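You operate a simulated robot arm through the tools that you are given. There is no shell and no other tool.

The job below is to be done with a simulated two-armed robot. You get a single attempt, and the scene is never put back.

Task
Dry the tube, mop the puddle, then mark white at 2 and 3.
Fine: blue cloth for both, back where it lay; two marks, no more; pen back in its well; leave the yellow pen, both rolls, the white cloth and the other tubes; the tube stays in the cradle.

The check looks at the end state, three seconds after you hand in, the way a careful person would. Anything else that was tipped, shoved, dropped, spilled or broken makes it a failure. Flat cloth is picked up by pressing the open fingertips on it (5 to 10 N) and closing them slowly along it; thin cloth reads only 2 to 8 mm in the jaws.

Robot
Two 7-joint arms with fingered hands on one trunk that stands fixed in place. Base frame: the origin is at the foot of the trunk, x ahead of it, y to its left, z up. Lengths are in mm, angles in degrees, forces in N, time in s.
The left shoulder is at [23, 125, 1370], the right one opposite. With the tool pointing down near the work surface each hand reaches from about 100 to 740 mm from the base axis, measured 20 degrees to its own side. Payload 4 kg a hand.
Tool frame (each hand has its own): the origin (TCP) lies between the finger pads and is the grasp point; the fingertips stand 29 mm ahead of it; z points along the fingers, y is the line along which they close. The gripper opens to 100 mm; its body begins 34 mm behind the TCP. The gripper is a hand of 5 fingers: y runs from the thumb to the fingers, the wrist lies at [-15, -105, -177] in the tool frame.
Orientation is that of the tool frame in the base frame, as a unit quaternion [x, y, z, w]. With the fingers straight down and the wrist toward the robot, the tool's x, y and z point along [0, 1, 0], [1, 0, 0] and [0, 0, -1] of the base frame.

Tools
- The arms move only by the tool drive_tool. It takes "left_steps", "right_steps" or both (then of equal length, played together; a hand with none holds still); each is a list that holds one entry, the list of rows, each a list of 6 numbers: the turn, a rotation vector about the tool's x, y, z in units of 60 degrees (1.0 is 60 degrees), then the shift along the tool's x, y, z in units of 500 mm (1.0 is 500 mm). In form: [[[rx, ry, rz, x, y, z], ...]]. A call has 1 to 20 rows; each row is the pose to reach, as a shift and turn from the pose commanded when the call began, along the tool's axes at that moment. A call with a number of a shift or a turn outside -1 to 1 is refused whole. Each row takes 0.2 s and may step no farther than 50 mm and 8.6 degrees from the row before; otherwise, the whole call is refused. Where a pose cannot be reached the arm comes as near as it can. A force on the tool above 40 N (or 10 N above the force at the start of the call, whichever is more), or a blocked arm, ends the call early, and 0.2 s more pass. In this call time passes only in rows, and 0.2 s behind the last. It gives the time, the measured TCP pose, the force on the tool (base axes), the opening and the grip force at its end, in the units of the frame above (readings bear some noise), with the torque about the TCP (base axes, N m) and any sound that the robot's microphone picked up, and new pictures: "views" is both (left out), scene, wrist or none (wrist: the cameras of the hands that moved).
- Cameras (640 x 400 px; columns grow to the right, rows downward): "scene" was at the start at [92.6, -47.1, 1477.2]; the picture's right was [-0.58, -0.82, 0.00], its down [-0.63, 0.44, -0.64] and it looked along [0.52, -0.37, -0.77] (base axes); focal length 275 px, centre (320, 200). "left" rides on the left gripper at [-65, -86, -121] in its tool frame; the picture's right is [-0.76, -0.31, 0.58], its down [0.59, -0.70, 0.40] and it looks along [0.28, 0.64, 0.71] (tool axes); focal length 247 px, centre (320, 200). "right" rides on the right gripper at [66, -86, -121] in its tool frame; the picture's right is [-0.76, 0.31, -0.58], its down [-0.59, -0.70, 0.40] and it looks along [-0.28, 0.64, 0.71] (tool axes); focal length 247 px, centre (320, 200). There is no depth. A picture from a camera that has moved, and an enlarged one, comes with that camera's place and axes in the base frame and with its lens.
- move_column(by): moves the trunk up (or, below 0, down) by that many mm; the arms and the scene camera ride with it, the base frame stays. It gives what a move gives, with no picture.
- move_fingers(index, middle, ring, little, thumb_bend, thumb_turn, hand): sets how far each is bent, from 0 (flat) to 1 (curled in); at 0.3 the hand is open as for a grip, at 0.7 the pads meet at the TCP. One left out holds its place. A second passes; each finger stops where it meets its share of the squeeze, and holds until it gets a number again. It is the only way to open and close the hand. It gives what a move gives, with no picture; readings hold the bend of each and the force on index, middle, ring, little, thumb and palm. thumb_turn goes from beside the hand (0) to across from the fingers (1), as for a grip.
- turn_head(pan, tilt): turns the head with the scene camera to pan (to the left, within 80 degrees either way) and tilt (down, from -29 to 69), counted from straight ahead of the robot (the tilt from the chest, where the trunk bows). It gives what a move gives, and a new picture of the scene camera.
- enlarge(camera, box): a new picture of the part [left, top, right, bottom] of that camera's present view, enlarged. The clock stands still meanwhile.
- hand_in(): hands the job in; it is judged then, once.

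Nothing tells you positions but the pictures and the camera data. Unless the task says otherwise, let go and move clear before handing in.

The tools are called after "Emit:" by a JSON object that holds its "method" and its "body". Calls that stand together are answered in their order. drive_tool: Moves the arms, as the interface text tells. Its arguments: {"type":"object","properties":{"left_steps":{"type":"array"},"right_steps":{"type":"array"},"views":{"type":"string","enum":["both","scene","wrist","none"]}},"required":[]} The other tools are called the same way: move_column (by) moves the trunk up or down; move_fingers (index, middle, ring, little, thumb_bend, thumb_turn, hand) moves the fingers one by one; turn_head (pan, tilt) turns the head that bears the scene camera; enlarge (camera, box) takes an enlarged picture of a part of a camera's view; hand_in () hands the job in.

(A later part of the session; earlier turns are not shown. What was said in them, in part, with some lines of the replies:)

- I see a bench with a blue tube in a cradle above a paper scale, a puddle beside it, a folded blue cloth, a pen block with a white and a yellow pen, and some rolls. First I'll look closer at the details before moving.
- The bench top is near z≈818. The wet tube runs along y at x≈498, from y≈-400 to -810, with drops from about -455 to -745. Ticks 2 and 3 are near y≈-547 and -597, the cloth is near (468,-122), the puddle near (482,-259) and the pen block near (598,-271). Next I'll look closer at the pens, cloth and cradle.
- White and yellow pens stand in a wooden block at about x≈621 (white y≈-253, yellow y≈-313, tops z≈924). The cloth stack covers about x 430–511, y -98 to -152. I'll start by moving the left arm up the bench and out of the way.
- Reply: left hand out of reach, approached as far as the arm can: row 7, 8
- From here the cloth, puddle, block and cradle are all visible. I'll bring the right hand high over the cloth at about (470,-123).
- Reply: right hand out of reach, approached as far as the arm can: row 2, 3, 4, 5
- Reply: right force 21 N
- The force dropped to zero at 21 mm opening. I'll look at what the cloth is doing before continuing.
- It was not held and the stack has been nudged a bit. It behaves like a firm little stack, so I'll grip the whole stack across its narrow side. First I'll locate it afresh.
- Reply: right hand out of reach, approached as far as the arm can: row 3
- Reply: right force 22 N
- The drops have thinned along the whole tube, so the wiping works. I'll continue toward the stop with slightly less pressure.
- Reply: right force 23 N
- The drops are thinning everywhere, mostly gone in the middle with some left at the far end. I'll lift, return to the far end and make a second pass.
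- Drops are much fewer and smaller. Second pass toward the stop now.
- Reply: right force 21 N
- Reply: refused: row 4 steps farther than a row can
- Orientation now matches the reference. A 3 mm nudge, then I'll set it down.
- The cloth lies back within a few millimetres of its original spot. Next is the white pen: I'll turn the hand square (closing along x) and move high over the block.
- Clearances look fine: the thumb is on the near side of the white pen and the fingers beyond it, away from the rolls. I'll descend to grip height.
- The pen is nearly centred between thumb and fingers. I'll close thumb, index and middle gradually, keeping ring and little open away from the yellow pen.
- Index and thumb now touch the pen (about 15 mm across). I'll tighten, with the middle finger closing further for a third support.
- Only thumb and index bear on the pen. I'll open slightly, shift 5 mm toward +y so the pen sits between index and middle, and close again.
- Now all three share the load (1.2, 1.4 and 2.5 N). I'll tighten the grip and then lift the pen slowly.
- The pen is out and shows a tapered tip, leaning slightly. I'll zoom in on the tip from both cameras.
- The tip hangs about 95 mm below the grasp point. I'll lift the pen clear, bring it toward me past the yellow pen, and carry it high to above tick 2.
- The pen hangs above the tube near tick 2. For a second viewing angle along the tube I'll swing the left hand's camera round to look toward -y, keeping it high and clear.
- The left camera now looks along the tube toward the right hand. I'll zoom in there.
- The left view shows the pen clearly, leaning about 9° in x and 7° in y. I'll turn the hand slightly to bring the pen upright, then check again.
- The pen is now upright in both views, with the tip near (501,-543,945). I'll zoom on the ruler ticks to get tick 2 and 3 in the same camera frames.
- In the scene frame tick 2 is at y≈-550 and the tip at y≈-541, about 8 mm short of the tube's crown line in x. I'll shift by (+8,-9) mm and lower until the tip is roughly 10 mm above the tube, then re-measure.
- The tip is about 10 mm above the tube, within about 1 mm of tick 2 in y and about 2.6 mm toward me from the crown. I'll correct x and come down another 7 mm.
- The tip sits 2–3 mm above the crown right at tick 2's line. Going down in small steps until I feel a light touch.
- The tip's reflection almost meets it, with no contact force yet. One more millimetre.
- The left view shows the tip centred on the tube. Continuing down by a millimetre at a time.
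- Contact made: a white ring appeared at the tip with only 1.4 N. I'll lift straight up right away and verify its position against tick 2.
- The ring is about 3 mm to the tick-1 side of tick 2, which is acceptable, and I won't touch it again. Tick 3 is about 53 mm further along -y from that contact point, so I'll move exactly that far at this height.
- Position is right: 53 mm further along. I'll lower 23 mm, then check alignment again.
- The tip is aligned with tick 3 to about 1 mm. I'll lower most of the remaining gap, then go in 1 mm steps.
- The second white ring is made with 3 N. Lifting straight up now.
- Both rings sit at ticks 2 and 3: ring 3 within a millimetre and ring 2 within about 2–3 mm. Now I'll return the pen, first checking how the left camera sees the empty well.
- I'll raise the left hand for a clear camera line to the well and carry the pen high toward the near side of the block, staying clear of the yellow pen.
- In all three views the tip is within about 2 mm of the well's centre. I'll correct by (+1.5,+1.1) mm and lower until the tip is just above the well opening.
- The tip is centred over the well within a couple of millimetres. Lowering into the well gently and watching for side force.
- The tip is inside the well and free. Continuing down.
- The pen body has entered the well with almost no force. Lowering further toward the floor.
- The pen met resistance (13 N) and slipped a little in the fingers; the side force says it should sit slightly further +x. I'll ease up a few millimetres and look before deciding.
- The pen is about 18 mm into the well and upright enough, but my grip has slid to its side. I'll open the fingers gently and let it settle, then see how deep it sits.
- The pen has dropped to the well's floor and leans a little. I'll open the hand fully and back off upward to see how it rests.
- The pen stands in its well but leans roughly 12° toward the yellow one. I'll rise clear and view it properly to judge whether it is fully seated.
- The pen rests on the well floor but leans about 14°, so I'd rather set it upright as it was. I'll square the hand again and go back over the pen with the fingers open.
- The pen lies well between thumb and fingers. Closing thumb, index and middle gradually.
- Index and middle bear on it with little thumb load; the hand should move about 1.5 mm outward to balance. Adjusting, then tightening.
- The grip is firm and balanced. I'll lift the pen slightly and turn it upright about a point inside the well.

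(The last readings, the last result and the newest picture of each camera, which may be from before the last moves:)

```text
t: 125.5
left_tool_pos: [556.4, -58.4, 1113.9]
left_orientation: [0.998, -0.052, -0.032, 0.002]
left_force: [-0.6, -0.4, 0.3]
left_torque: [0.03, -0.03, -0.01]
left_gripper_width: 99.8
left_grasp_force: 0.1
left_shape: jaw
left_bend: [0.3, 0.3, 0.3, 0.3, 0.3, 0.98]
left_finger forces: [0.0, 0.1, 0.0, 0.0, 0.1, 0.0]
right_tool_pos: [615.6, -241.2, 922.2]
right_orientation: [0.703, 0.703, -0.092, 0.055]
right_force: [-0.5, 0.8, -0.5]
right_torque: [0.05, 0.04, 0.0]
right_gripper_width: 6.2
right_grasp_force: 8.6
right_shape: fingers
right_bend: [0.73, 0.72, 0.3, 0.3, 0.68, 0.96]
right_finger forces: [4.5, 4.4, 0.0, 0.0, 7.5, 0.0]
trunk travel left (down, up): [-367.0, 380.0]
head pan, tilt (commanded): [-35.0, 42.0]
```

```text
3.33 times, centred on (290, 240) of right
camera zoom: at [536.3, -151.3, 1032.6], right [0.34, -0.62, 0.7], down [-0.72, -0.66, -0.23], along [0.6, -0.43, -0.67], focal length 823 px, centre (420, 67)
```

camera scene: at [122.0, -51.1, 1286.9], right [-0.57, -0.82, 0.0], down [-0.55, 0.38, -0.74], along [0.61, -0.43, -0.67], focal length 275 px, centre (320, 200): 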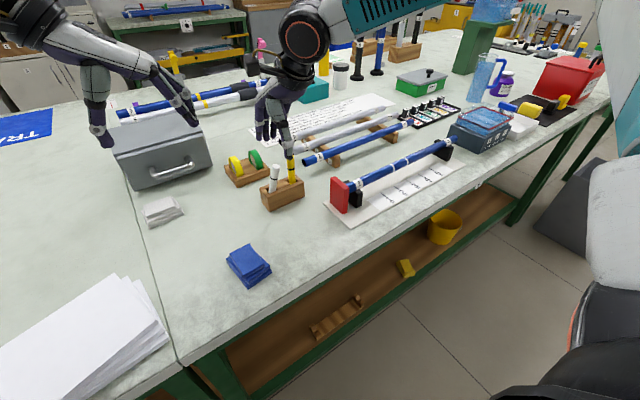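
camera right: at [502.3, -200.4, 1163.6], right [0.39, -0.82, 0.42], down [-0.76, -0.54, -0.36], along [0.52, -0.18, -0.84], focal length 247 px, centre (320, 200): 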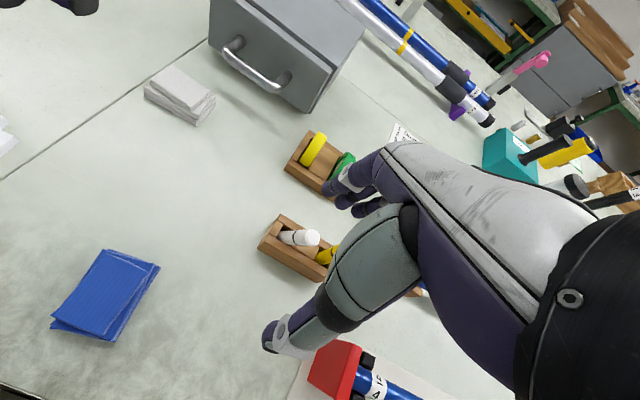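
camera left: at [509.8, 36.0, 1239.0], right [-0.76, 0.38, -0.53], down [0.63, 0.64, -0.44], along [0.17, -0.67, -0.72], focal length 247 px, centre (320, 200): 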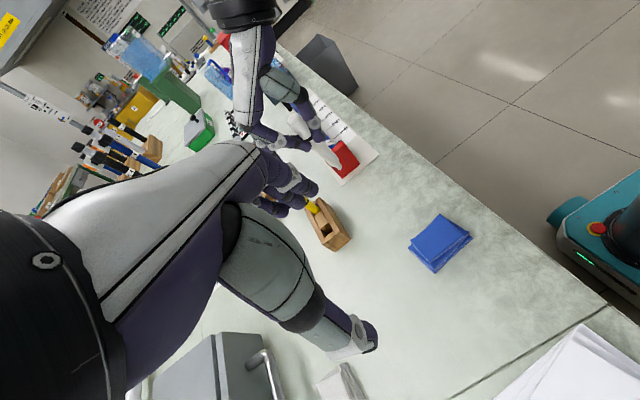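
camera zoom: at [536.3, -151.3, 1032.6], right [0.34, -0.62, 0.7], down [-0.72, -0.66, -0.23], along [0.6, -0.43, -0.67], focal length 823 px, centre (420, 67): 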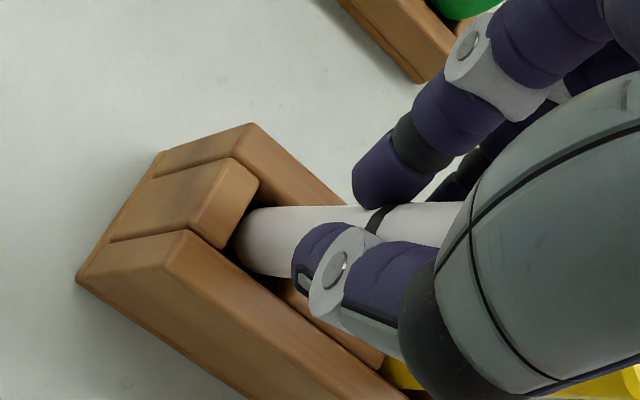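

The pen is nearly upright, with roughly 3° of lean left in y. I'll take that out and look again.

Emit:
{"method": "drive_tool", "body": {"right_steps": [[[0, -0.054, 0, 0.0072, 0.002, -0.0015]]], "views": "none"}}

Emit:
{"method": "enlarge", "body": {"camera": "scene", "box": [260, 140, 300, 200]}}

Emit:
{"method": "enlarge", "body": {"camera": "left", "box": [290, 190, 350, 245]}}

```text
t: 125.9
left_tool_pos: [557.5, -58.3, 1114.1]
left_orientation: [0.998, -0.052, -0.031, 0.002]
left_force: [-1.4, 0.9, -0.3]
left_torque: [0.01, -0.01, 0.01]
left_gripper_width: 99.6
left_grasp_force: 0.0
left_shape: jaw
left_bend: [0.3, 0.3, 0.3, 0.3, 0.3, 0.98]
left_finger forces: [0.0, 0.1, 0.0, 0.1, 0.0, 0.0]
right_tool_pos: [616.2, -239.0, 922.9]
right_orientation: [0.7, 0.701, -0.112, 0.074]
right_force: [-0.2, 1.4, -0.6]
right_torque: [0.02, 0.02, -0.02]
right_gripper_width: 6.3
right_grasp_force: 8.0
right_shape: fingers
right_bend: [0.73, 0.72, 0.3, 0.3, 0.67, 0.96]
right_finger forces: [4.4, 4.3, 0.1, 0.0, 7.7, 0.0]
trunk travel left (down, up): [-367.0, 380.0]
head pan, tilt (commanded): [-35.0, 42.0]
```

```text
6.67 times, centred on (280, 170) of scene
camera zoom: at [122.9, -50.8, 1286.7], right [-0.57, -0.82, 0.0], down [-0.55, 0.38, -0.74], along [0.61, -0.43, -0.67], focal length 1834 px, centre (587, 400)
```

zoom: 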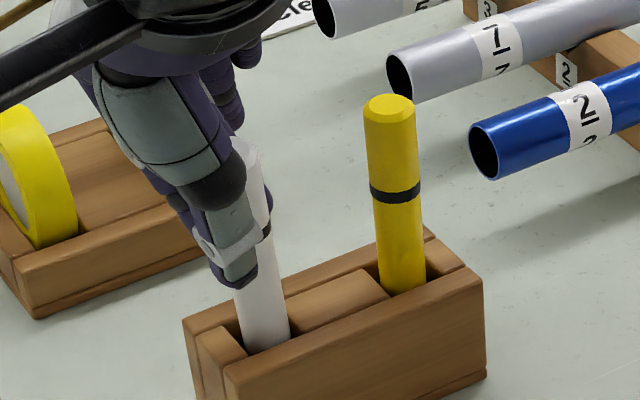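

```text
7.27 times, centred on (320, 218) of left
camera zoom: at [509.7, 35.1, 1239.0], right [-0.76, 0.38, -0.53], down [0.63, 0.64, -0.44], along [0.17, -0.67, -0.72], focal length 1796 px, centre (320, 73)
```

zoom: 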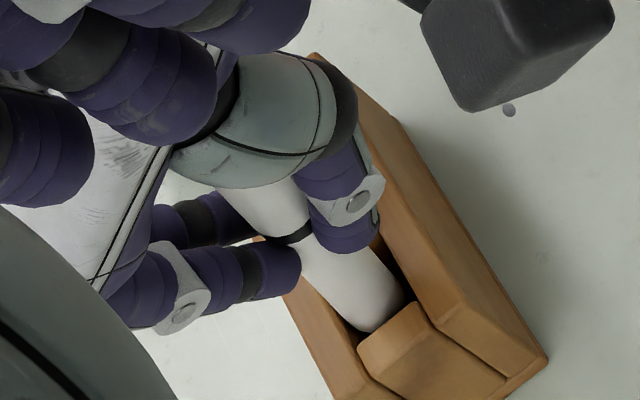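

The pen's y lean is gone; the left view shows about 5° left in x. Correcting that the same way.

Emit:
{"method": "drive_tool", "body": {"right_steps": [[[0.038, 0, 0, 0, 0.005, 0], [0.076, 0, 0, 0, 0.01, 0]]], "views": "none"}}

Emit:
{"method": "enlarge", "body": {"camera": "scene", "box": [260, 140, 300, 200]}}

Emit:
{"method": "enlarge", "body": {"camera": "left", "box": [290, 190, 350, 245]}}

```text
t: 126.5
left_tool_pos: [556.6, -58.0, 1114.6]
left_orientation: [0.998, -0.053, -0.031, 0.002]
left_force: [0.2, -0.4, 0.6]
left_torque: [-0.02, 0.0, -0.02]
left_gripper_width: 100.0
left_grasp_force: 0.0
left_shape: jaw
left_bend: [0.3, 0.3, 0.3, 0.3, 0.3, 0.98]
left_finger forces: [0.0, 0.1, 0.1, 0.0, 0.1, 0.0]
right_tool_pos: [621.8, -238.0, 921.9]
right_orientation: [0.702, 0.697, -0.14, 0.046]
right_force: [-0.8, 1.1, 0.0]
right_torque: [0.04, 0.03, 0.0]
right_gripper_width: 6.2
right_grasp_force: 8.1
right_shape: fingers
right_bend: [0.73, 0.72, 0.3, 0.3, 0.67, 0.96]
right_finger forces: [4.4, 4.4, 0.1, 0.0, 7.6, 0.0]
trunk travel left (down, up): [-367.0, 380.0]
head pan, tilt (commanded): [-35.0, 42.0]
```

```text
6.67 times, centred on (280, 170) of scene
camera zoom: at [122.9, -50.9, 1286.7], right [-0.57, -0.82, 0.0], down [-0.55, 0.38, -0.74], along [0.61, -0.43, -0.67], focal length 1834 px, centre (587, 400)
```

zoom: 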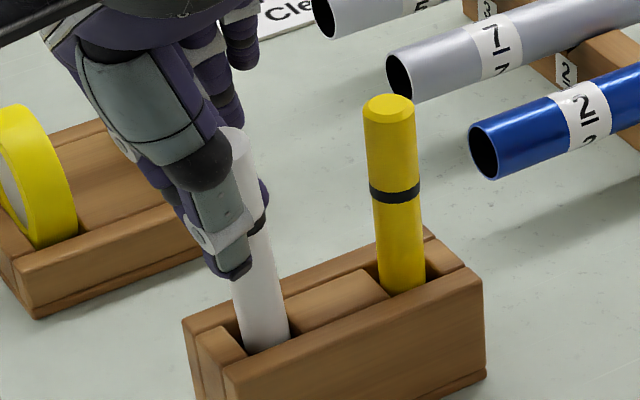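

```text
7.27 times, centred on (320, 218) of left
camera zoom: at [509.7, 35.0, 1239.1], right [-0.76, 0.38, -0.53], down [0.63, 0.64, -0.44], along [0.17, -0.67, -0.72], focal length 1796 px, centre (320, 73)
```

zoom: 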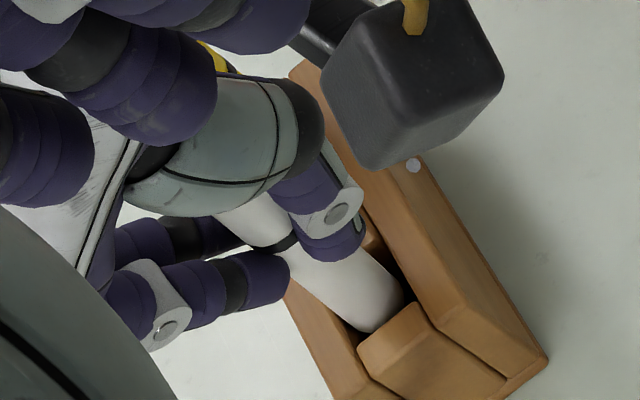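

The pen now looks vertical in both views and sits within a millimetre or two of its original place, about 12 mm high. I'll lower it 9 mm and watch the force.

Emit:
{"method": "drive_tool", "body": {"right_steps": [[[0, 0, 0, 0.0016, 0.0008, 0.0057], [0, 0, 0, 0.0031, 0.0016, 0.0115], [0, 0, 0, 0.0047, 0.0024, 0.0172]]], "views": "none"}}

Emit:
{"method": "enlarge", "body": {"camera": "scene", "box": [260, 140, 300, 200]}}

```text
t: 127.3
left_tool_pos: [558.3, -58.2, 1113.8]
left_orientation: [0.998, -0.053, -0.031, 0.002]
left_force: [-0.2, -0.5, 0.1]
left_torque: [0.02, 0.01, 0.04]
left_gripper_width: 99.6
left_grasp_force: 0.1
left_shape: jaw
left_bend: [0.3, 0.3, 0.3, 0.3, 0.3, 0.98]
left_finger forces: [0.0, 0.0, 0.1, 0.0, 0.1, 0.0]
right_tool_pos: [621.8, -238.5, 913.4]
right_orientation: [0.703, 0.696, -0.14, 0.047]
right_force: [-0.8, 0.8, 1.4]
right_torque: [0.06, 0.03, 0.04]
right_gripper_width: 6.0
right_grasp_force: 8.1
right_shape: fingers
right_bend: [0.73, 0.72, 0.3, 0.3, 0.67, 0.96]
right_finger forces: [4.4, 4.5, 0.0, 0.1, 7.5, 0.0]
trunk travel left (down, up): [-367.0, 380.0]
head pan, tilt (commanded): [-35.0, 42.0]
```

```text
6.67 times, centred on (280, 170) of scene
camera zoom: at [122.8, -50.9, 1286.8], right [-0.57, -0.82, 0.0], down [-0.55, 0.38, -0.74], along [0.61, -0.43, -0.67], focal length 1834 px, centre (587, 400)
```

zoom: 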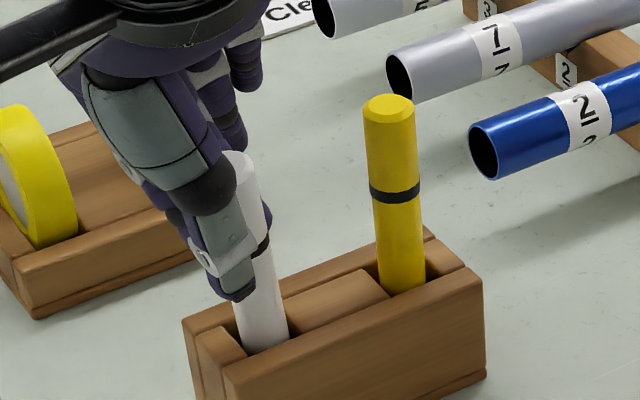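

It went down freely, and the top is almost at its original height. One more millimetre to feel the floor.

Emit:
{"method": "drive_tool", "body": {"right_steps": [[[0, 0, 0, 0.0006, 0.0003, 0.0022]]], "views": "none"}}

Emit:
{"method": "enlarge", "body": {"camera": "scene", "box": [260, 140, 300, 200]}}

Emit:
{"method": "enlarge", "body": {"camera": "left", "box": [290, 190, 350, 245]}}

```text
t: 127.7
left_tool_pos: [557.7, -59.1, 1113.7]
left_orientation: [0.998, -0.052, -0.031, 0.002]
left_force: [0.2, -0.1, -0.6]
left_torque: [-0.04, 0.04, -0.04]
left_gripper_width: 99.9
left_grasp_force: 0.0
left_shape: jaw
left_bend: [0.3, 0.3, 0.3, 0.3, 0.3, 0.98]
left_finger forces: [0.1, 0.1, 0.0, 0.0, 0.0, 0.0]
right_tool_pos: [621.5, -239.4, 911.6]
right_orientation: [0.703, 0.696, -0.14, 0.047]
right_force: [-0.3, 0.7, -0.2]
right_torque: [0.04, -0.03, 0.04]
right_gripper_width: 6.0
right_grasp_force: 8.4
right_shape: fingers
right_bend: [0.73, 0.72, 0.3, 0.3, 0.67, 0.96]
right_finger forces: [4.5, 4.5, 0.0, 0.0, 7.4, 0.0]
trunk travel left (down, up): [-367.0, 380.0]
head pan, tilt (commanded): [-35.0, 42.0]
```

```text
6.67 times, centred on (280, 170) of scene
camera zoom: at [122.8, -50.9, 1286.8], right [-0.57, -0.82, 0.0], down [-0.55, 0.38, -0.74], along [0.61, -0.43, -0.67], focal length 1834 px, centre (587, 400)
```

zoom: 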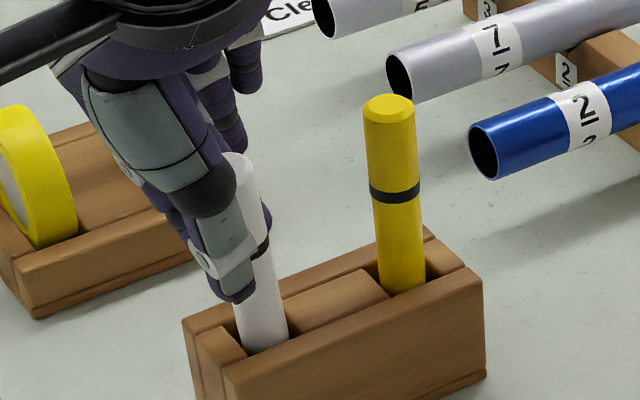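

```text
7.27 times, centred on (320, 218) of left
camera zoom: at [509.6, 35.0, 1239.1], right [-0.76, 0.38, -0.53], down [0.63, 0.64, -0.44], along [0.17, -0.67, -0.72], focal length 1796 px, centre (320, 73)
```

zoom: 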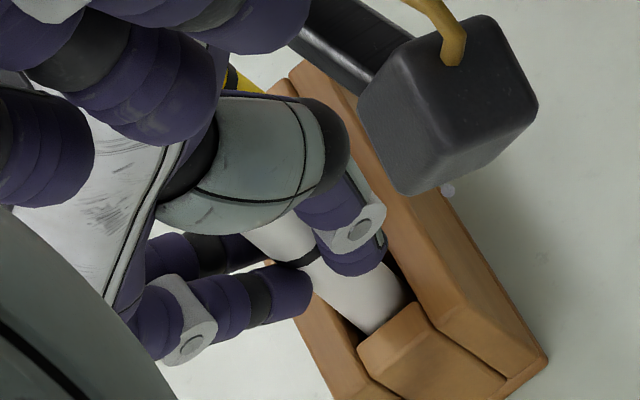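

Emit:
{"method": "drive_tool", "body": {"right_steps": [[[0, 0, 0, 0.0008, 0.0004, 0.003]]], "views": "none"}}

Emit:
{"method": "drive_tool", "body": {"right_steps": [[[0, 0, 0, 0.0006, 0.0003, 0.002]]], "views": "none"}}

```text
t: 128.1
left_tool_pos: [558.4, -58.7, 1114.3]
left_orientation: [0.998, -0.052, -0.032, 0.002]
left_force: [-0.1, -0.7, 0.1]
left_torque: [-0.01, -0.01, -0.03]
left_gripper_width: 99.8
left_grasp_force: 0.0
left_shape: jaw
left_bend: [0.3, 0.3, 0.3, 0.3, 0.3, 0.98]
left_finger forces: [0.0, 0.1, 0.0, 0.1, 0.0, 0.0]
right_tool_pos: [621.5, -238.5, 910.2]
right_orientation: [0.702, 0.696, -0.14, 0.047]
right_force: [-0.4, 1.4, -0.3]
right_torque: [0.01, 0.04, 0.01]
right_gripper_width: 6.3
right_grasp_force: 8.5
right_shape: fingers
right_bend: [0.73, 0.72, 0.3, 0.3, 0.67, 0.96]
right_finger forces: [4.5, 4.4, 0.0, 0.0, 7.5, 0.0]
trunk travel left (down, up): [-367.0, 380.0]
head pan, tilt (commanded): [-35.0, 42.0]
```

```text
t: 128.5
left_tool_pos: [556.8, -57.1, 1112.9]
left_orientation: [0.998, -0.052, -0.032, 0.002]
left_force: [0.1, 0.9, -0.1]
left_torque: [0.01, 0.01, -0.03]
left_gripper_width: 99.8
left_grasp_force: 0.1
left_shape: jaw
left_bend: [0.3, 0.3, 0.3, 0.3, 0.3, 0.98]
left_finger forces: [0.1, 0.1, 0.1, 0.1, 0.1, 0.0]
right_tool_pos: [621.4, -238.8, 909.6]
right_orientation: [0.703, 0.696, -0.139, 0.046]
right_force: [0.0, 0.6, 0.3]
right_torque: [0.02, 0.03, -0.01]
right_gripper_width: 5.8
right_grasp_force: 7.9
right_shape: fingers
right_bend: [0.73, 0.72, 0.3, 0.3, 0.67, 0.96]
right_finger forces: [4.5, 4.4, 0.0, 0.1, 7.4, 0.1]
trunk travel left (down, up): [-367.0, 380.0]
head pan, tilt (commanded): [-35.0, 42.0]
```

Emit:
{"method": "drive_tool", "body": {"right_steps": [[[0, 0, 0, 0.0008, 0.0004, 0.003]]], "views": "none"}}

Emit:
{"method": "enlarge", "body": {"camera": "scene", "box": [260, 140, 300, 200]}}

```text
t: 128.9
left_tool_pos: [557.1, -58.7, 1115.0]
left_orientation: [0.998, -0.052, -0.031, 0.002]
left_force: [0.2, 0.3, 0.8]
left_torque: [0.02, 0.0, 0.01]
left_gripper_width: 99.9
left_grasp_force: 0.2
left_shape: jaw
left_bend: [0.3, 0.3, 0.3, 0.3, 0.3, 0.98]
left_finger forces: [0.1, 0.0, 0.0, 0.1, 0.0, 0.1]
right_tool_pos: [622.5, -238.2, 907.7]
right_orientation: [0.703, 0.696, -0.14, 0.047]
right_force: [0.1, 1.5, 0.7]
right_torque: [0.04, 0.02, 0.01]
right_gripper_width: 6.2
right_grasp_force: 8.2
right_shape: fingers
right_bend: [0.73, 0.72, 0.3, 0.3, 0.67, 0.96]
right_finger forces: [4.4, 4.4, 0.0, 0.0, 7.5, 0.0]
trunk travel left (down, up): [-367.0, 380.0]
head pan, tilt (commanded): [-35.0, 42.0]
```

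```text
6.67 times, centred on (280, 170) of scene
camera zoom: at [122.8, -50.9, 1286.8], right [-0.57, -0.82, 0.0], down [-0.55, 0.38, -0.74], along [0.61, -0.43, -0.67], focal length 1834 px, centre (587, 400)
```

zoom: 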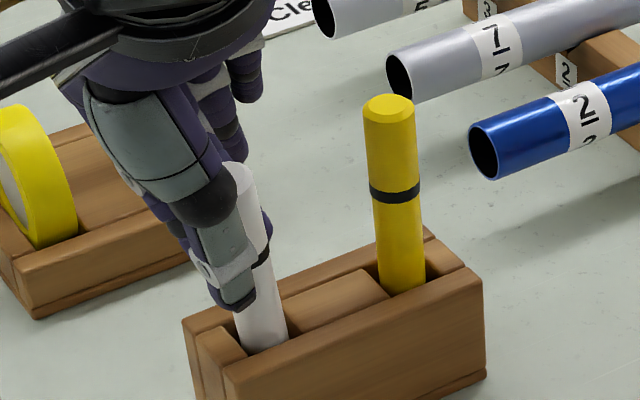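

Emit:
{"method": "drive_tool", "body": {"right_steps": [[[0, 0, 0, 0.0006, 0.0003, 0.002]]], "views": "none"}}

Emit:
{"method": "drive_tool", "body": {"right_steps": [[[0, 0, 0, 0.0006, 0.0003, 0.002]]], "views": "none"}}

```text
t: 129.3
left_tool_pos: [556.9, -58.6, 1113.6]
left_orientation: [0.998, -0.052, -0.031, 0.002]
left_force: [0.4, 1.2, 1.1]
left_torque: [0.01, 0.02, -0.04]
left_gripper_width: 99.9
left_grasp_force: 0.0
left_shape: jaw
left_bend: [0.3, 0.3, 0.3, 0.3, 0.3, 0.98]
left_finger forces: [0.0, 0.0, 0.0, 0.0, 0.0, 0.0]
right_tool_pos: [622.4, -238.7, 906.6]
right_orientation: [0.702, 0.696, -0.14, 0.047]
right_force: [-0.4, 1.2, 0.0]
right_torque: [0.07, 0.05, -0.01]
right_gripper_width: 6.0
right_grasp_force: 8.6
right_shape: fingers
right_bend: [0.73, 0.72, 0.3, 0.3, 0.67, 0.96]
right_finger forces: [4.4, 4.5, 0.1, 0.0, 7.5, 0.0]
trunk travel left (down, up): [-367.0, 380.0]
head pan, tilt (commanded): [-35.0, 42.0]
```

```text
t: 129.7
left_tool_pos: [557.3, -57.0, 1114.4]
left_orientation: [0.998, -0.052, -0.031, 0.002]
left_force: [0.2, 0.9, -0.2]
left_torque: [0.03, 0.01, -0.01]
left_gripper_width: 99.6
left_grasp_force: 0.1
left_shape: jaw
left_bend: [0.3, 0.3, 0.3, 0.3, 0.3, 0.98]
left_finger forces: [0.0, 0.0, 0.0, 0.0, 0.0, 0.1]
right_tool_pos: [623.1, -238.5, 905.6]
right_orientation: [0.702, 0.696, -0.14, 0.047]
right_force: [-0.9, 0.3, 2.0]
right_torque: [0.06, 0.05, 0.02]
right_gripper_width: 5.9
right_grasp_force: 8.8
right_shape: fingers
right_bend: [0.73, 0.72, 0.3, 0.3, 0.67, 0.96]
right_finger forces: [4.6, 4.6, 0.0, 0.0, 7.8, 0.0]
trunk travel left (down, up): [-367.0, 380.0]
head pan, tilt (commanded): [-35.0, 42.0]
```

The tip touches the floor with 2 N. I'll check uprightness, then release in small steps.

Emit:
{"method": "move_fingers", "body": {"hand": "right", "index": 0.69, "middle": 0.69, "thumb_bend": 0.66}}

Emit:
{"method": "enlarge", "body": {"camera": "scene", "box": [260, 140, 300, 200]}}

Emit:
{"method": "enlarge", "body": {"camera": "left", "box": [290, 190, 350, 245]}}

```text
t: 130.7
left_tool_pos: [557.6, -58.8, 1115.4]
left_orientation: [0.998, -0.052, -0.03, 0.002]
left_force: [-0.8, 0.2, 0.0]
left_torque: [0.02, -0.02, -0.05]
left_gripper_width: 99.9
left_grasp_force: 0.1
left_shape: jaw
left_bend: [0.3, 0.3, 0.3, 0.3, 0.3, 0.98]
left_finger forces: [0.1, 0.0, 0.1, 0.0, 0.0, 0.1]
right_tool_pos: [622.0, -238.6, 906.5]
right_orientation: [0.703, 0.696, -0.139, 0.047]
right_force: [-0.1, 0.6, 2.4]
right_torque: [0.04, 0.04, -0.01]
right_gripper_width: 8.9
right_grasp_force: 1.3
right_shape: fingers
right_bend: [0.69, 0.68, 0.3, 0.3, 0.66, 0.97]
right_finger forces: [0.3, 1.3, 0.1, 0.1, 1.5, 0.1]
trunk travel left (down, up): [-367.0, 380.0]
head pan, tilt (commanded): [-35.0, 42.0]
```

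```text
6.67 times, centred on (280, 170) of scene
camera zoom: at [122.6, -50.8, 1286.8], right [-0.57, -0.82, 0.0], down [-0.55, 0.38, -0.74], along [0.61, -0.43, -0.67], focal length 1834 px, centre (587, 400)
```

zoom: 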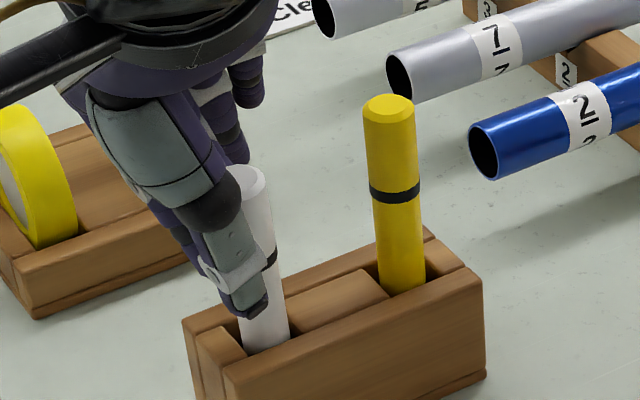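

```text
7.27 times, centred on (320, 218) of left
camera zoom: at [509.4, 35.1, 1239.2], right [-0.75, 0.38, -0.53], down [0.63, 0.64, -0.44], along [0.17, -0.67, -0.72], focal length 1796 px, centre (320, 73)
```

zoom: 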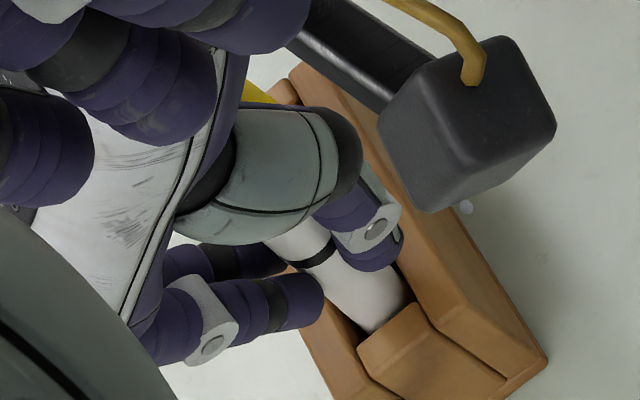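

The pen is nearly upright with only about 1 N of grip left. Opening a little more.

Emit:
{"method": "move_fingers", "body": {"hand": "right", "index": 0.66, "middle": 0.66, "thumb_bend": 0.64}}

Emit:
{"method": "enlarge", "body": {"camera": "scene", "box": [260, 140, 300, 200]}}

Emit:
{"method": "enlarge", "body": {"camera": "left", "box": [290, 190, 350, 245]}}

```text
t: 131.7
left_tool_pos: [556.2, -58.2, 1114.5]
left_orientation: [0.998, -0.052, -0.031, 0.002]
left_force: [0.3, -0.8, -0.2]
left_torque: [0.04, -0.02, 0.01]
left_gripper_width: 100.2
left_grasp_force: 0.0
left_shape: jaw
left_bend: [0.3, 0.3, 0.3, 0.3, 0.3, 0.98]
left_finger forces: [0.0, 0.0, 0.1, 0.0, 0.0, 0.0]
right_tool_pos: [621.5, -238.9, 904.7]
right_orientation: [0.702, 0.696, -0.14, 0.046]
right_force: [-0.4, -0.5, -0.6]
right_torque: [-0.02, 0.01, -0.01]
right_gripper_width: 13.1
right_grasp_force: 0.5
right_shape: fingers
right_bend: [0.66, 0.66, 0.3, 0.3, 0.64, 0.97]
right_finger forces: [0.0, 0.2, 0.0, 0.1, 0.1, 0.0]
trunk travel left (down, up): [-367.0, 380.0]
head pan, tilt (commanded): [-35.0, 42.0]
```

```text
6.67 times, centred on (280, 170) of scene
camera zoom: at [122.8, -50.9, 1286.7], right [-0.57, -0.82, 0.0], down [-0.55, 0.38, -0.74], along [0.61, -0.43, -0.67], focal length 1834 px, centre (587, 400)
```

zoom: 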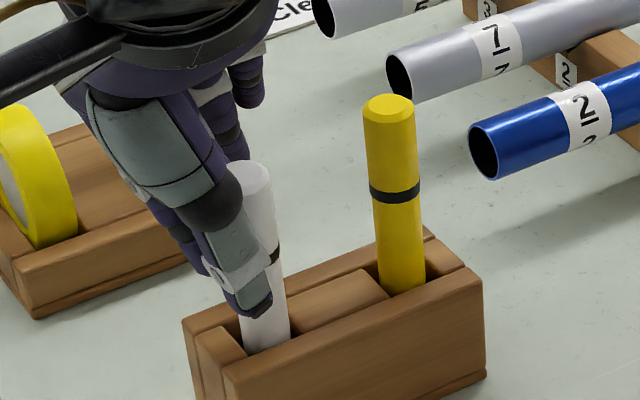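

```text
7.27 times, centred on (320, 218) of left
camera zoom: at [509.6, 34.9, 1239.1], right [-0.76, 0.38, -0.53], down [0.63, 0.64, -0.44], along [0.17, -0.67, -0.72], focal length 1796 px, centre (320, 73)
```

zoom: 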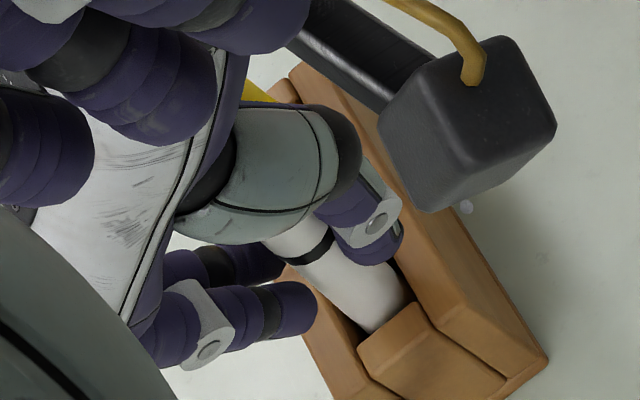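

Emit:
{"method": "move_fingers", "body": {"hand": "right", "index": 0.61, "middle": 0.61, "thumb_bend": 0.59}}

Emit:
{"method": "enlarge", "body": {"camera": "scene", "box": [260, 140, 300, 200]}}

```text
t: 132.7
left_tool_pos: [557.8, -57.3, 1114.4]
left_orientation: [0.998, -0.052, -0.032, 0.002]
left_force: [-0.3, -0.1, -0.9]
left_torque: [0.01, 0.03, -0.02]
left_gripper_width: 99.7
left_grasp_force: 0.1
left_shape: jaw
left_bend: [0.3, 0.3, 0.3, 0.3, 0.3, 0.98]
left_finger forces: [0.1, 0.1, 0.0, 0.0, 0.0, 0.1]
right_tool_pos: [621.8, -238.2, 906.6]
right_orientation: [0.702, 0.696, -0.14, 0.048]
right_force: [-0.1, 0.5, 0.6]
right_torque: [-0.03, 0.01, -0.03]
right_gripper_width: 25.1
right_grasp_force: 0.0
right_shape: fingers
right_bend: [0.61, 0.61, 0.3, 0.3, 0.59, 0.97]
right_finger forces: [0.1, 0.0, 0.1, 0.0, 0.1, 0.0]
trunk travel left (down, up): [-367.0, 380.0]
head pan, tilt (commanded): [-35.0, 42.0]
```

```text
6.67 times, centred on (280, 170) of scene
camera zoom: at [122.8, -50.9, 1286.8], right [-0.57, -0.82, 0.0], down [-0.55, 0.38, -0.74], along [0.61, -0.43, -0.67], focal length 1834 px, centre (587, 400)
```

zoom: 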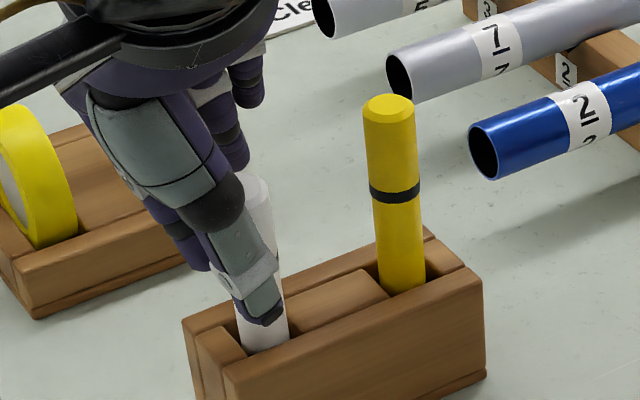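

The pen stays up with the grip released. Opening further.

Emit:
{"method": "move_fingers", "body": {"hand": "right", "index": 0.5, "middle": 0.5, "thumb_bend": 0.48}}

Emit:
{"method": "enlarge", "body": {"camera": "scene", "box": [260, 140, 300, 200]}}

Emit:
{"method": "enlarge", "body": {"camera": "left", "box": [290, 190, 350, 245]}}

Emit:
{"method": "enlarge", "body": {"camera": "right", "box": [200, 160, 440, 340]}}

```text
t: 133.7
left_tool_pos: [556.6, -58.5, 1115.0]
left_orientation: [0.998, -0.052, -0.032, 0.002]
left_force: [-1.4, -0.6, -0.5]
left_torque: [0.01, 0.01, 0.0]
left_gripper_width: 100.0
left_grasp_force: 0.2
left_shape: jaw
left_bend: [0.3, 0.3, 0.3, 0.3, 0.3, 0.98]
left_finger forces: [0.0, 0.0, 0.1, 0.0, 0.0, 0.1]
right_tool_pos: [622.5, -239.6, 905.9]
right_orientation: [0.703, 0.696, -0.14, 0.047]
right_force: [-0.3, -0.6, -0.1]
right_torque: [-0.03, 0.01, -0.03]
right_gripper_width: 52.4
right_grasp_force: 0.1
right_shape: fingers
right_bend: [0.5, 0.5, 0.3, 0.3, 0.48, 0.97]
right_finger forces: [0.0, 0.0, 0.1, 0.0, 0.0, 0.1]
trunk travel left (down, up): [-367.0, 380.0]
head pan, tilt (commanded): [-35.0, 42.0]
```

```text
6.67 times, centred on (280, 170) of scene
camera zoom: at [122.8, -50.9, 1286.8], right [-0.57, -0.82, 0.0], down [-0.55, 0.38, -0.74], along [0.61, -0.43, -0.67], focal length 1834 px, centre (587, 400)
```

zoom: 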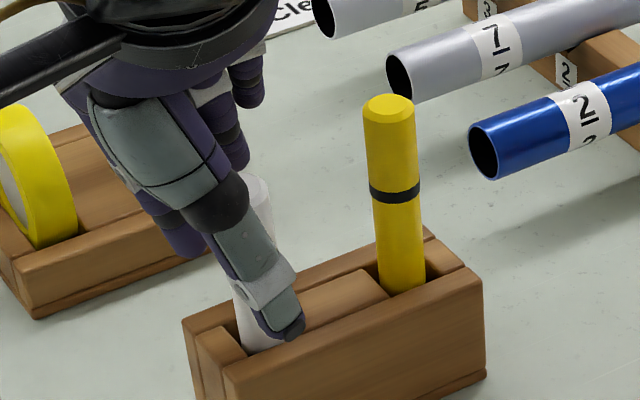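

```text
7.27 times, centred on (320, 218) of left
camera zoom: at [509.6, 35.0, 1239.1], right [-0.76, 0.38, -0.53], down [0.63, 0.64, -0.44], along [0.17, -0.67, -0.72], focal length 1796 px, centre (320, 73)
```

zoom: 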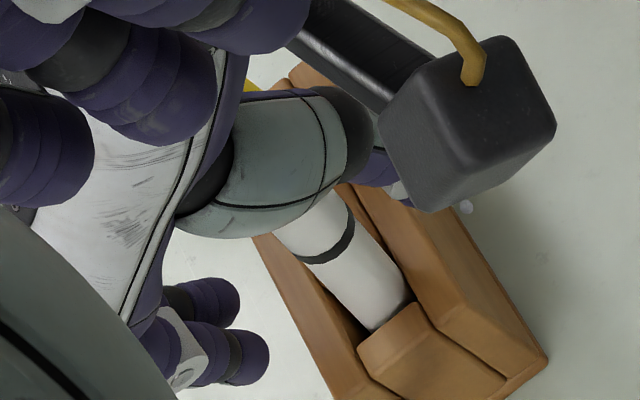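

```text
2.22 times, centred on (320, 250) of right
camera zoom: at [552.4, -140.9, 1016.4], right [0.39, -0.59, 0.71], down [-0.74, -0.65, -0.14], along [0.55, -0.48, -0.69], focal length 549 px, centre (320, 89)
```

zoom: 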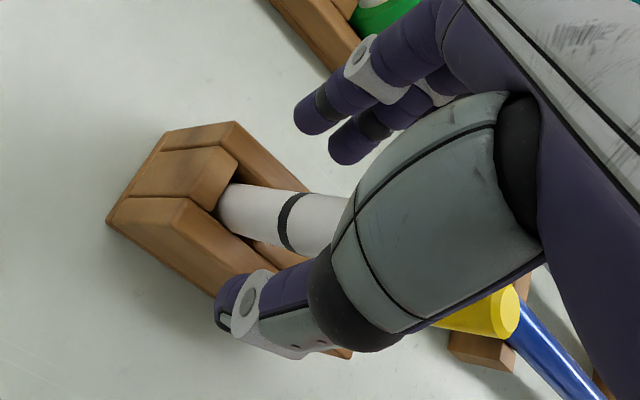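

The pen leaned again as it settled; it wasn't quite on the floor when I let go. I'll open fully, rise clear and measure how it stands now.

Emit:
{"method": "move_fingers", "body": {"hand": "right", "index": 0.3, "middle": 0.3, "thumb_bend": 0.3}}

Emit:
{"method": "drive_tool", "body": {"right_steps": [[[0, 0, 0, -0.0104, -0.0052, -0.0383], [0, 0, 0, -0.0209, -0.0104, -0.0766], [0, 0, 0, -0.0417, -0.0209, -0.153], [0, 0, 0, -0.0522, -0.0761, -0.19]]], "views": "none"}}

Emit:
{"method": "enlarge", "body": {"camera": "scene", "box": [260, 140, 300, 200]}}

Emit:
{"method": "enlarge", "body": {"camera": "left", "box": [280, 180, 360, 250]}}

Emit:
{"method": "enlarge", "body": {"camera": "right", "box": [200, 160, 440, 340]}}

```text
t: 134.7
left_tool_pos: [556.8, -58.2, 1114.3]
left_orientation: [0.998, -0.052, -0.032, 0.002]
left_force: [0.4, -0.7, -0.7]
left_torque: [-0.02, -0.03, -0.02]
left_gripper_width: 99.8
left_grasp_force: 0.1
left_shape: jaw
left_bend: [0.3, 0.3, 0.3, 0.3, 0.3, 0.98]
left_finger forces: [0.1, 0.0, 0.0, 0.0, 0.0, 0.0]
right_tool_pos: [621.8, -237.9, 906.6]
right_orientation: [0.702, 0.696, -0.14, 0.047]
right_force: [0.2, 0.2, -0.2]
right_torque: [0.0, 0.01, 0.01]
right_gripper_width: 98.4
right_grasp_force: 0.1
right_shape: fingers
right_bend: [0.3, 0.3, 0.3, 0.3, 0.3, 0.97]
right_finger forces: [0.0, 0.1, 0.0, 0.1, 0.0, 0.1]
trunk travel left (down, up): [-367.0, 380.0]
head pan, tilt (commanded): [-35.0, 42.0]
```

```text
t: 135.7
left_tool_pos: [557.0, -57.1, 1114.1]
left_orientation: [0.998, -0.052, -0.031, 0.002]
left_force: [-0.3, 0.2, -0.1]
left_torque: [0.02, 0.01, 0.01]
left_gripper_width: 99.8
left_grasp_force: 0.1
left_shape: jaw
left_bend: [0.3, 0.3, 0.3, 0.3, 0.3, 0.98]
left_finger forces: [0.0, 0.1, 0.1, 0.0, 0.0, 0.0]
right_tool_pos: [595.0, -238.0, 1007.8]
right_orientation: [0.702, 0.697, -0.14, 0.047]
right_force: [-0.1, -0.2, 0.4]
right_torque: [0.02, 0.0, -0.03]
right_gripper_width: 98.4
right_grasp_force: 0.2
right_shape: fingers
right_bend: [0.3, 0.3, 0.3, 0.3, 0.3, 0.98]
right_finger forces: [0.1, 0.1, 0.0, 0.0, 0.0, 0.0]
trunk travel left (down, up): [-367.0, 380.0]
head pan, tilt (commanded): [-35.0, 42.0]
```

```text
6.67 times, centred on (280, 170) of scene
camera zoom: at [122.0, -51.0, 1286.9], right [-0.57, -0.82, 0.0], down [-0.55, 0.38, -0.74], along [0.61, -0.43, -0.67], focal length 1834 px, centre (587, 400)
```

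zoom: 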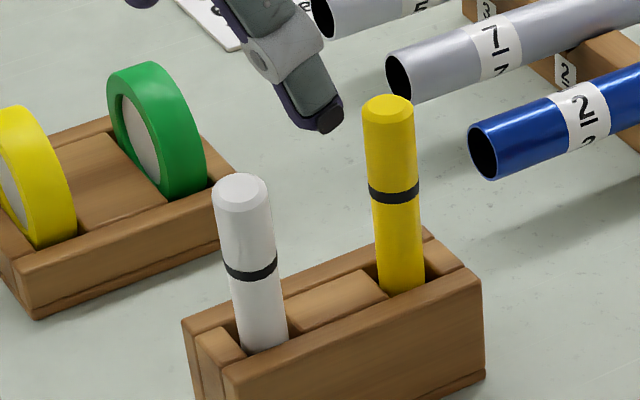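

```text
5.71 times, centred on (320, 215) of left
camera zoom: at [508.8, 34.9, 1239.6], right [-0.75, 0.38, -0.53], down [0.63, 0.64, -0.44], along [0.17, -0.67, -0.72], focal length 1411 px, centre (320, 114)
```

zoom: 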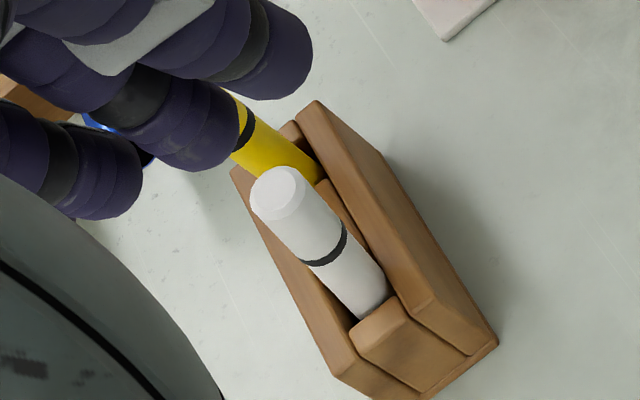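

```text
2.22 times, centred on (320, 250) of right
camera zoom: at [526.7, -140.0, 1119.9], right [0.39, -0.59, 0.71], down [-0.74, -0.65, -0.14], along [0.55, -0.48, -0.69], focal length 549 px, centre (320, 89)
```

zoom: 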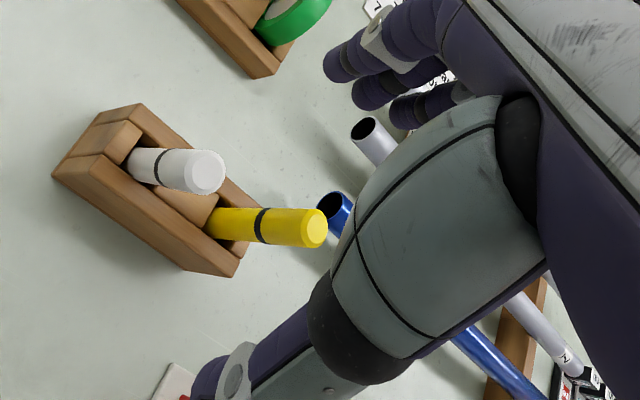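

The white pen now stands on its nib in its own well with only a slight lean of about 7°, well clear of the yellow pen. I'll move both hands back clear of everything and inspect the whole scene.

Emit:
{"method": "drive_tool", "body": {"left_steps": [[[0, 0, 0, -0.0365, -0.0559, 0.0019], [0, 0, 0, -0.0731, -0.1118, 0.0037], [0, 0, 0, -0.1096, -0.1677, 0.0056], [0, 0, 0, -0.1461, -0.2236, 0.0074], [0, 0, 0, -0.1826, -0.2795, 0.0093], [0, 0, 0, -0.2192, -0.3354, 0.0111], [0, 0, 0, -0.2557, -0.3913, 0.013]]], "right_steps": [[[0, 0, 0, -0.0157, -0.0078, -0.0575], [0, 0, 0, -0.0313, -0.0157, -0.1149], [0, 0, 0, -0.0691, -0.094, -0.0939], [0, 0, 0, -0.1069, -0.1723, -0.0729], [0, 0, 0, -0.1446, -0.2506, -0.0519], [0, 0, 0, -0.1824, -0.329, -0.0309], [0, 0, 0, -0.2201, -0.4073, -0.0099]]], "views": "both"}}

Emit:
{"method": "enlarge", "body": {"camera": "scene", "box": [230, 130, 330, 220]}}

Emit:
{"method": "enlarge", "body": {"camera": "scene", "box": [320, 120, 480, 230]}}

Emit:
{"method": "enlarge", "body": {"camera": "scene", "box": [200, 200, 340, 300]}}

```text
t: 137.3
left_tool_pos: [448.9, 148.9, 1114.1]
left_orientation: [0.998, -0.053, -0.03, 0.003]
left_force: [-0.3, -0.2, 0.2]
left_torque: [-0.01, -0.03, 0.01]
left_gripper_width: 99.6
left_grasp_force: 0.0
left_shape: jaw
left_bend: [0.3, 0.3, 0.3, 0.3, 0.3, 0.98]
left_finger forces: [0.1, 0.0, 0.0, 0.0, 0.1, 0.0]
right_tool_pos: [395.9, -335.7, 1067.3]
right_orientation: [0.702, 0.697, -0.139, 0.048]
right_force: [0.4, 1.1, -0.2]
right_torque: [0.01, -0.05, 0.0]
right_gripper_width: 98.3
right_grasp_force: 0.0
right_shape: fingers
right_bend: [0.3, 0.3, 0.3, 0.3, 0.3, 0.98]
right_finger forces: [0.0, 0.1, 0.1, 0.1, 0.1, 0.1]
trunk travel left (down, up): [-367.0, 380.0]
head pan, tilt (commanded): [-35.0, 42.0]
camera scene: at [121.2, -51.1, 1287.0], right [-0.57, -0.82, 0.0], down [-0.55, 0.38, -0.74], along [0.61, -0.43, -0.67], focal length 275 px, centre (320, 200)
camera right: at [326.1, -238.3, 1177.7], right [0.39, -0.59, 0.71], down [-0.74, -0.66, -0.14], along [0.55, -0.47, -0.69], focal length 247 px, centre (320, 200)
camera left: at [401.2, 242.0, 1239.2], right [-0.75, 0.38, -0.53], down [0.63, 0.64, -0.44], along [0.17, -0.67, -0.72], focal length 247 px, centre (320, 200)
```

scene: 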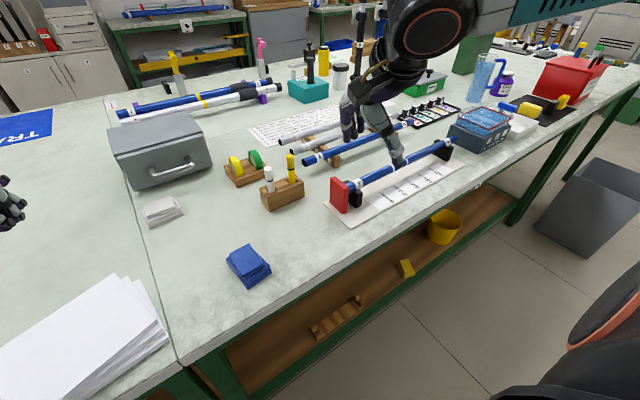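
right: 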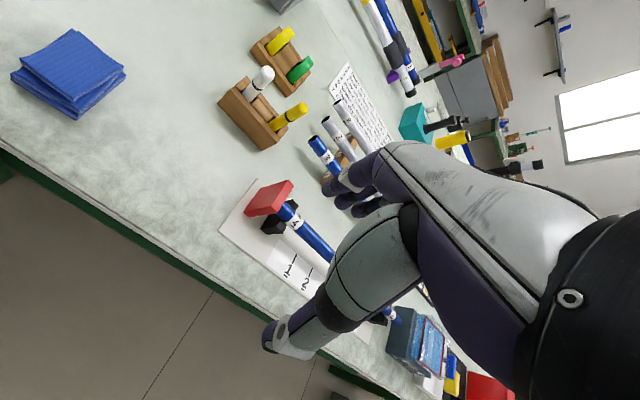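
left: 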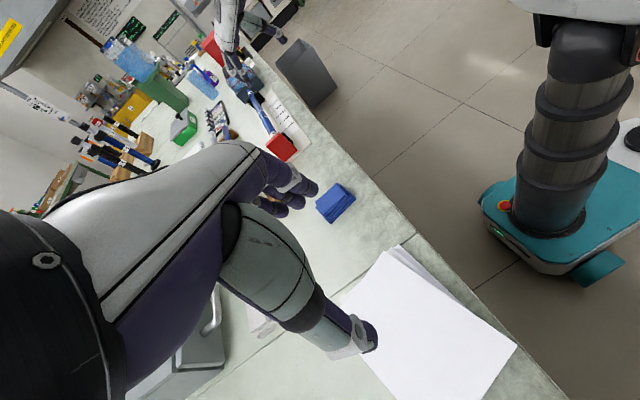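

```text
4.44 times, centred on (280, 175) of scene
camera zoom: at [121.2, -51.1, 1287.0], right [-0.57, -0.82, 0.0], down [-0.55, 0.38, -0.74], along [0.61, -0.43, -0.67], focal length 1223 px, centre (498, 311)
```

zoom: 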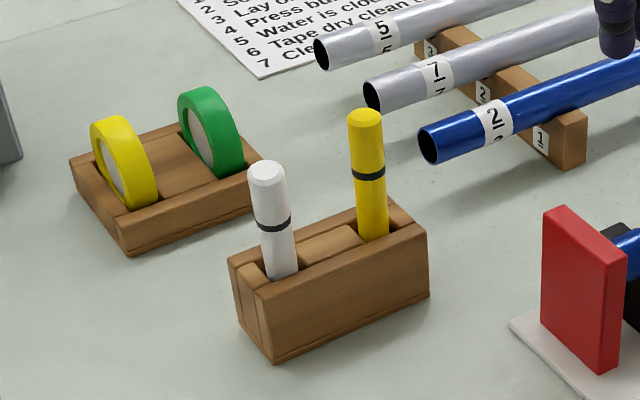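

```text
3.64 times, centred on (400, 175) of scene
camera zoom: at [121.2, -51.1, 1287.0], right [-0.57, -0.82, 0.0], down [-0.55, 0.38, -0.74], along [0.61, -0.43, -0.67], focal length 1001 px, centre (29, 291)
```

zoom: 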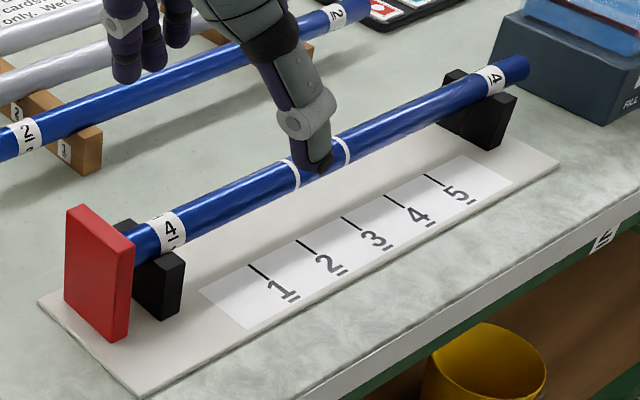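

```text
4.00 times, centred on (270, 250) of scene
camera zoom: at [121.2, -51.1, 1287.0], right [-0.57, -0.82, 0.0], down [-0.55, 0.38, -0.74], along [0.61, -0.43, -0.67], focal length 1101 px, centre (520, 0)
```

zoom: 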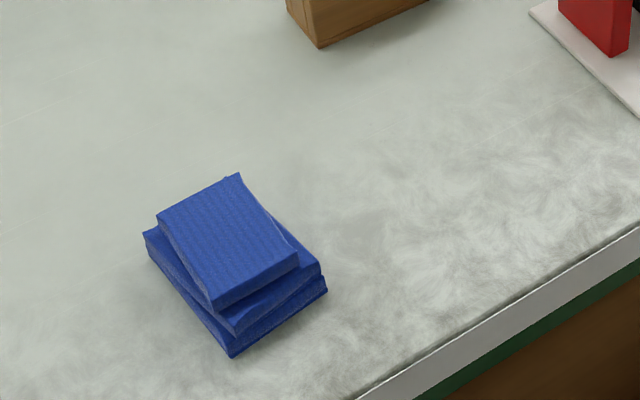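

Everything looks in place; the right thumb is only in the line of sight of the tube. I'll draw the right hand back a little further for a last clear look at the tube.

Emit:
{"method": "drive_tool", "body": {"right_steps": [[[0, 0, 0, -0.0752, -0.0429, 0.0173], [0, 0, 0, -0.1504, -0.0857, 0.0345], [0, 0, 0, -0.2256, -0.1286, 0.0518]]], "views": "scene"}}

Emit:
{"method": "enlarge", "body": {"camera": "scene", "box": [330, 130, 470, 220]}}

Emit:
{"method": "enlarge", "body": {"camera": "right", "box": [150, 50, 450, 300]}}

Emit:
{"method": "enlarge", "body": {"camera": "scene", "box": [250, 140, 310, 220]}}

```text
t: 138.1
left_tool_pos: [449.6, 148.8, 1114.7]
left_orientation: [0.998, -0.052, -0.03, 0.002]
left_force: [-0.8, -0.7, 0.5]
left_torque: [0.04, 0.01, 0.02]
left_gripper_width: 99.7
left_grasp_force: 0.1
left_shape: jaw
left_bend: [0.3, 0.3, 0.3, 0.3, 0.3, 0.98]
left_finger forces: [0.0, 0.0, 0.1, 0.0, 0.0, 0.1]
right_tool_pos: [329.5, -449.7, 1078.6]
right_orientation: [0.702, 0.697, -0.14, 0.046]
right_force: [0.4, 0.1, -0.6]
right_torque: [0.02, 0.06, 0.03]
right_gripper_width: 98.6
right_grasp_force: 0.0
right_shape: fingers
right_bend: [0.3, 0.3, 0.3, 0.3, 0.3, 0.98]
right_finger forces: [0.1, 0.0, 0.0, 0.0, 0.0, 0.0]
trunk travel left (down, up): [-367.0, 380.0]
head pan, tilt (commanded): [-35.0, 42.0]
camera scene: at [121.8, -51.4, 1286.9], right [-0.57, -0.82, 0.0], down [-0.55, 0.38, -0.74], along [0.61, -0.43, -0.67], focal length 275 px, centre (320, 200)
```

scene: 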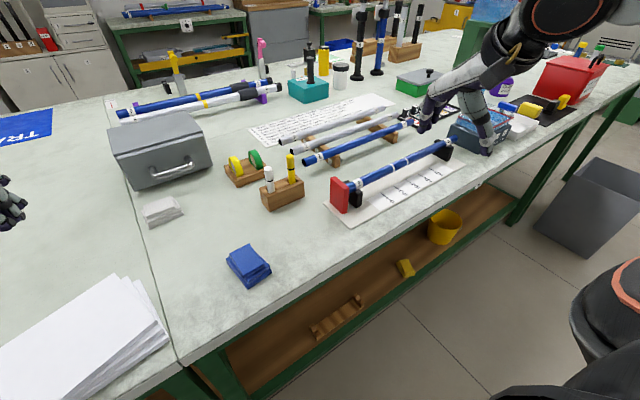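

```text
4.44 times, centred on (400, 175) of scene
camera zoom: at [121.8, -51.4, 1286.9], right [-0.57, -0.82, 0.0], down [-0.55, 0.38, -0.74], along [0.61, -0.43, -0.67], focal length 1223 px, centre (-36, 311)
```

zoom: 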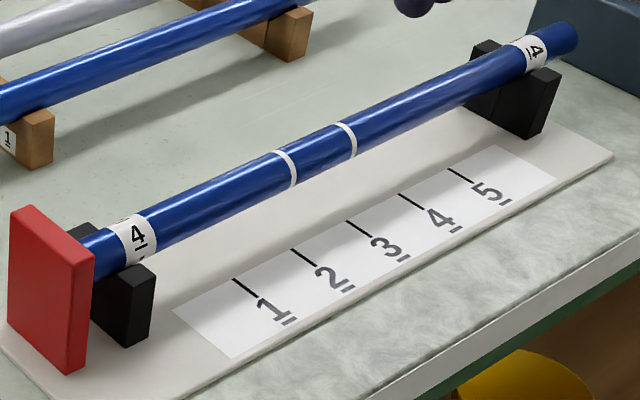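

```text
1.60 times, centred on (300, 175) of right
camera zoom: at [260.3, -352.9, 1189.8], right [0.39, -0.59, 0.71], down [-0.74, -0.65, -0.14], along [0.55, -0.47, -0.69], focal length 395 px, centre (352, 240)
```

zoom: 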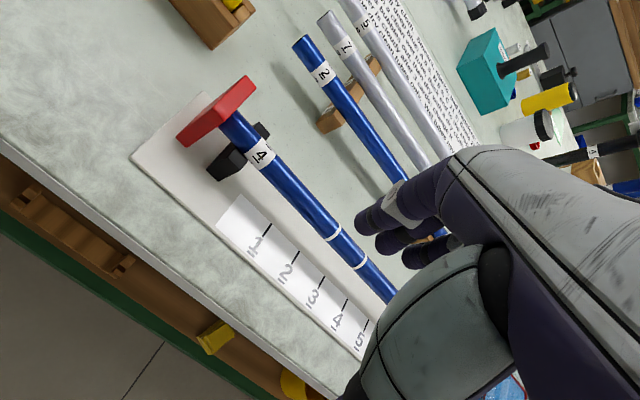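

```text
5.00 times, centred on (280, 180) of scene
camera zoom: at [121.8, -51.4, 1286.9], right [-0.57, -0.82, 0.0], down [-0.55, 0.38, -0.74], along [0.61, -0.43, -0.67], focal length 1376 px, centre (520, 300)
```

zoom: 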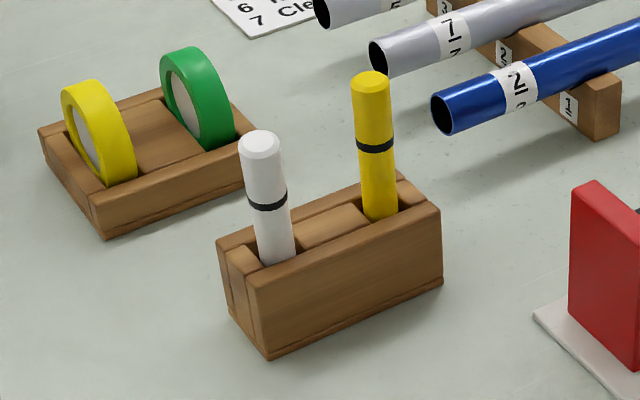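

The final state checks out by eye:
- **Tube:** dry and still in its cradle against the stop, with two white rings at ticks 2 and 3. Ring 3 is within about 1 mm and ring 2 about 2–3 mm toward tick 1.
- **Puddle:** mopped, and the bench there is dry.
- **Blue cloth:** back within a few millimetres of where it lay.
- **White pen:** in its own well, leaning roughly 7° where it stood upright before.
- **Left alone:** the yellow pen, both rolls, the white cloth and the other tubes are undisturbed.

Both hands are clear, so I'm handing in.

Emit:
{"method": "hand_in", "body": {}}

```text
The job is handed in.
```

The job is handed in: the tube is dry, the puddle is mopped, and the tube has white marks at 2 and 3. I don't have the check's verdict yet. By my cameras, this is how things stood at hand-in:

- **Tube:** It looked dry along its whole length. It is still in the cradle against the stop.
- **Marks:** There are two white rings and no more. The one at 3 is within about 1 mm. The one at 2 is about 2–3 mm off, toward 1.
- **Puddle:** The bench there looked dry. I used the blue cloth for both jobs, the tube first.
- **Blue cloth:** It is back within a few millimetres of where it lay. My first tries at picking it up pushed it out of place, so I set it back by matching an earlier picture.
- **White pen:** It is back in its own well, but leans about 7° where it stood upright before. It jammed going in and I had to re-seat it once, which moved its block by at most a millimetre or two.
- **Left alone:** The yellow pen, both rolls, the white cloth and the other tubes look untouched.

The parts most likely to be questioned are the pen's lean and the small offset of the mark at 2.
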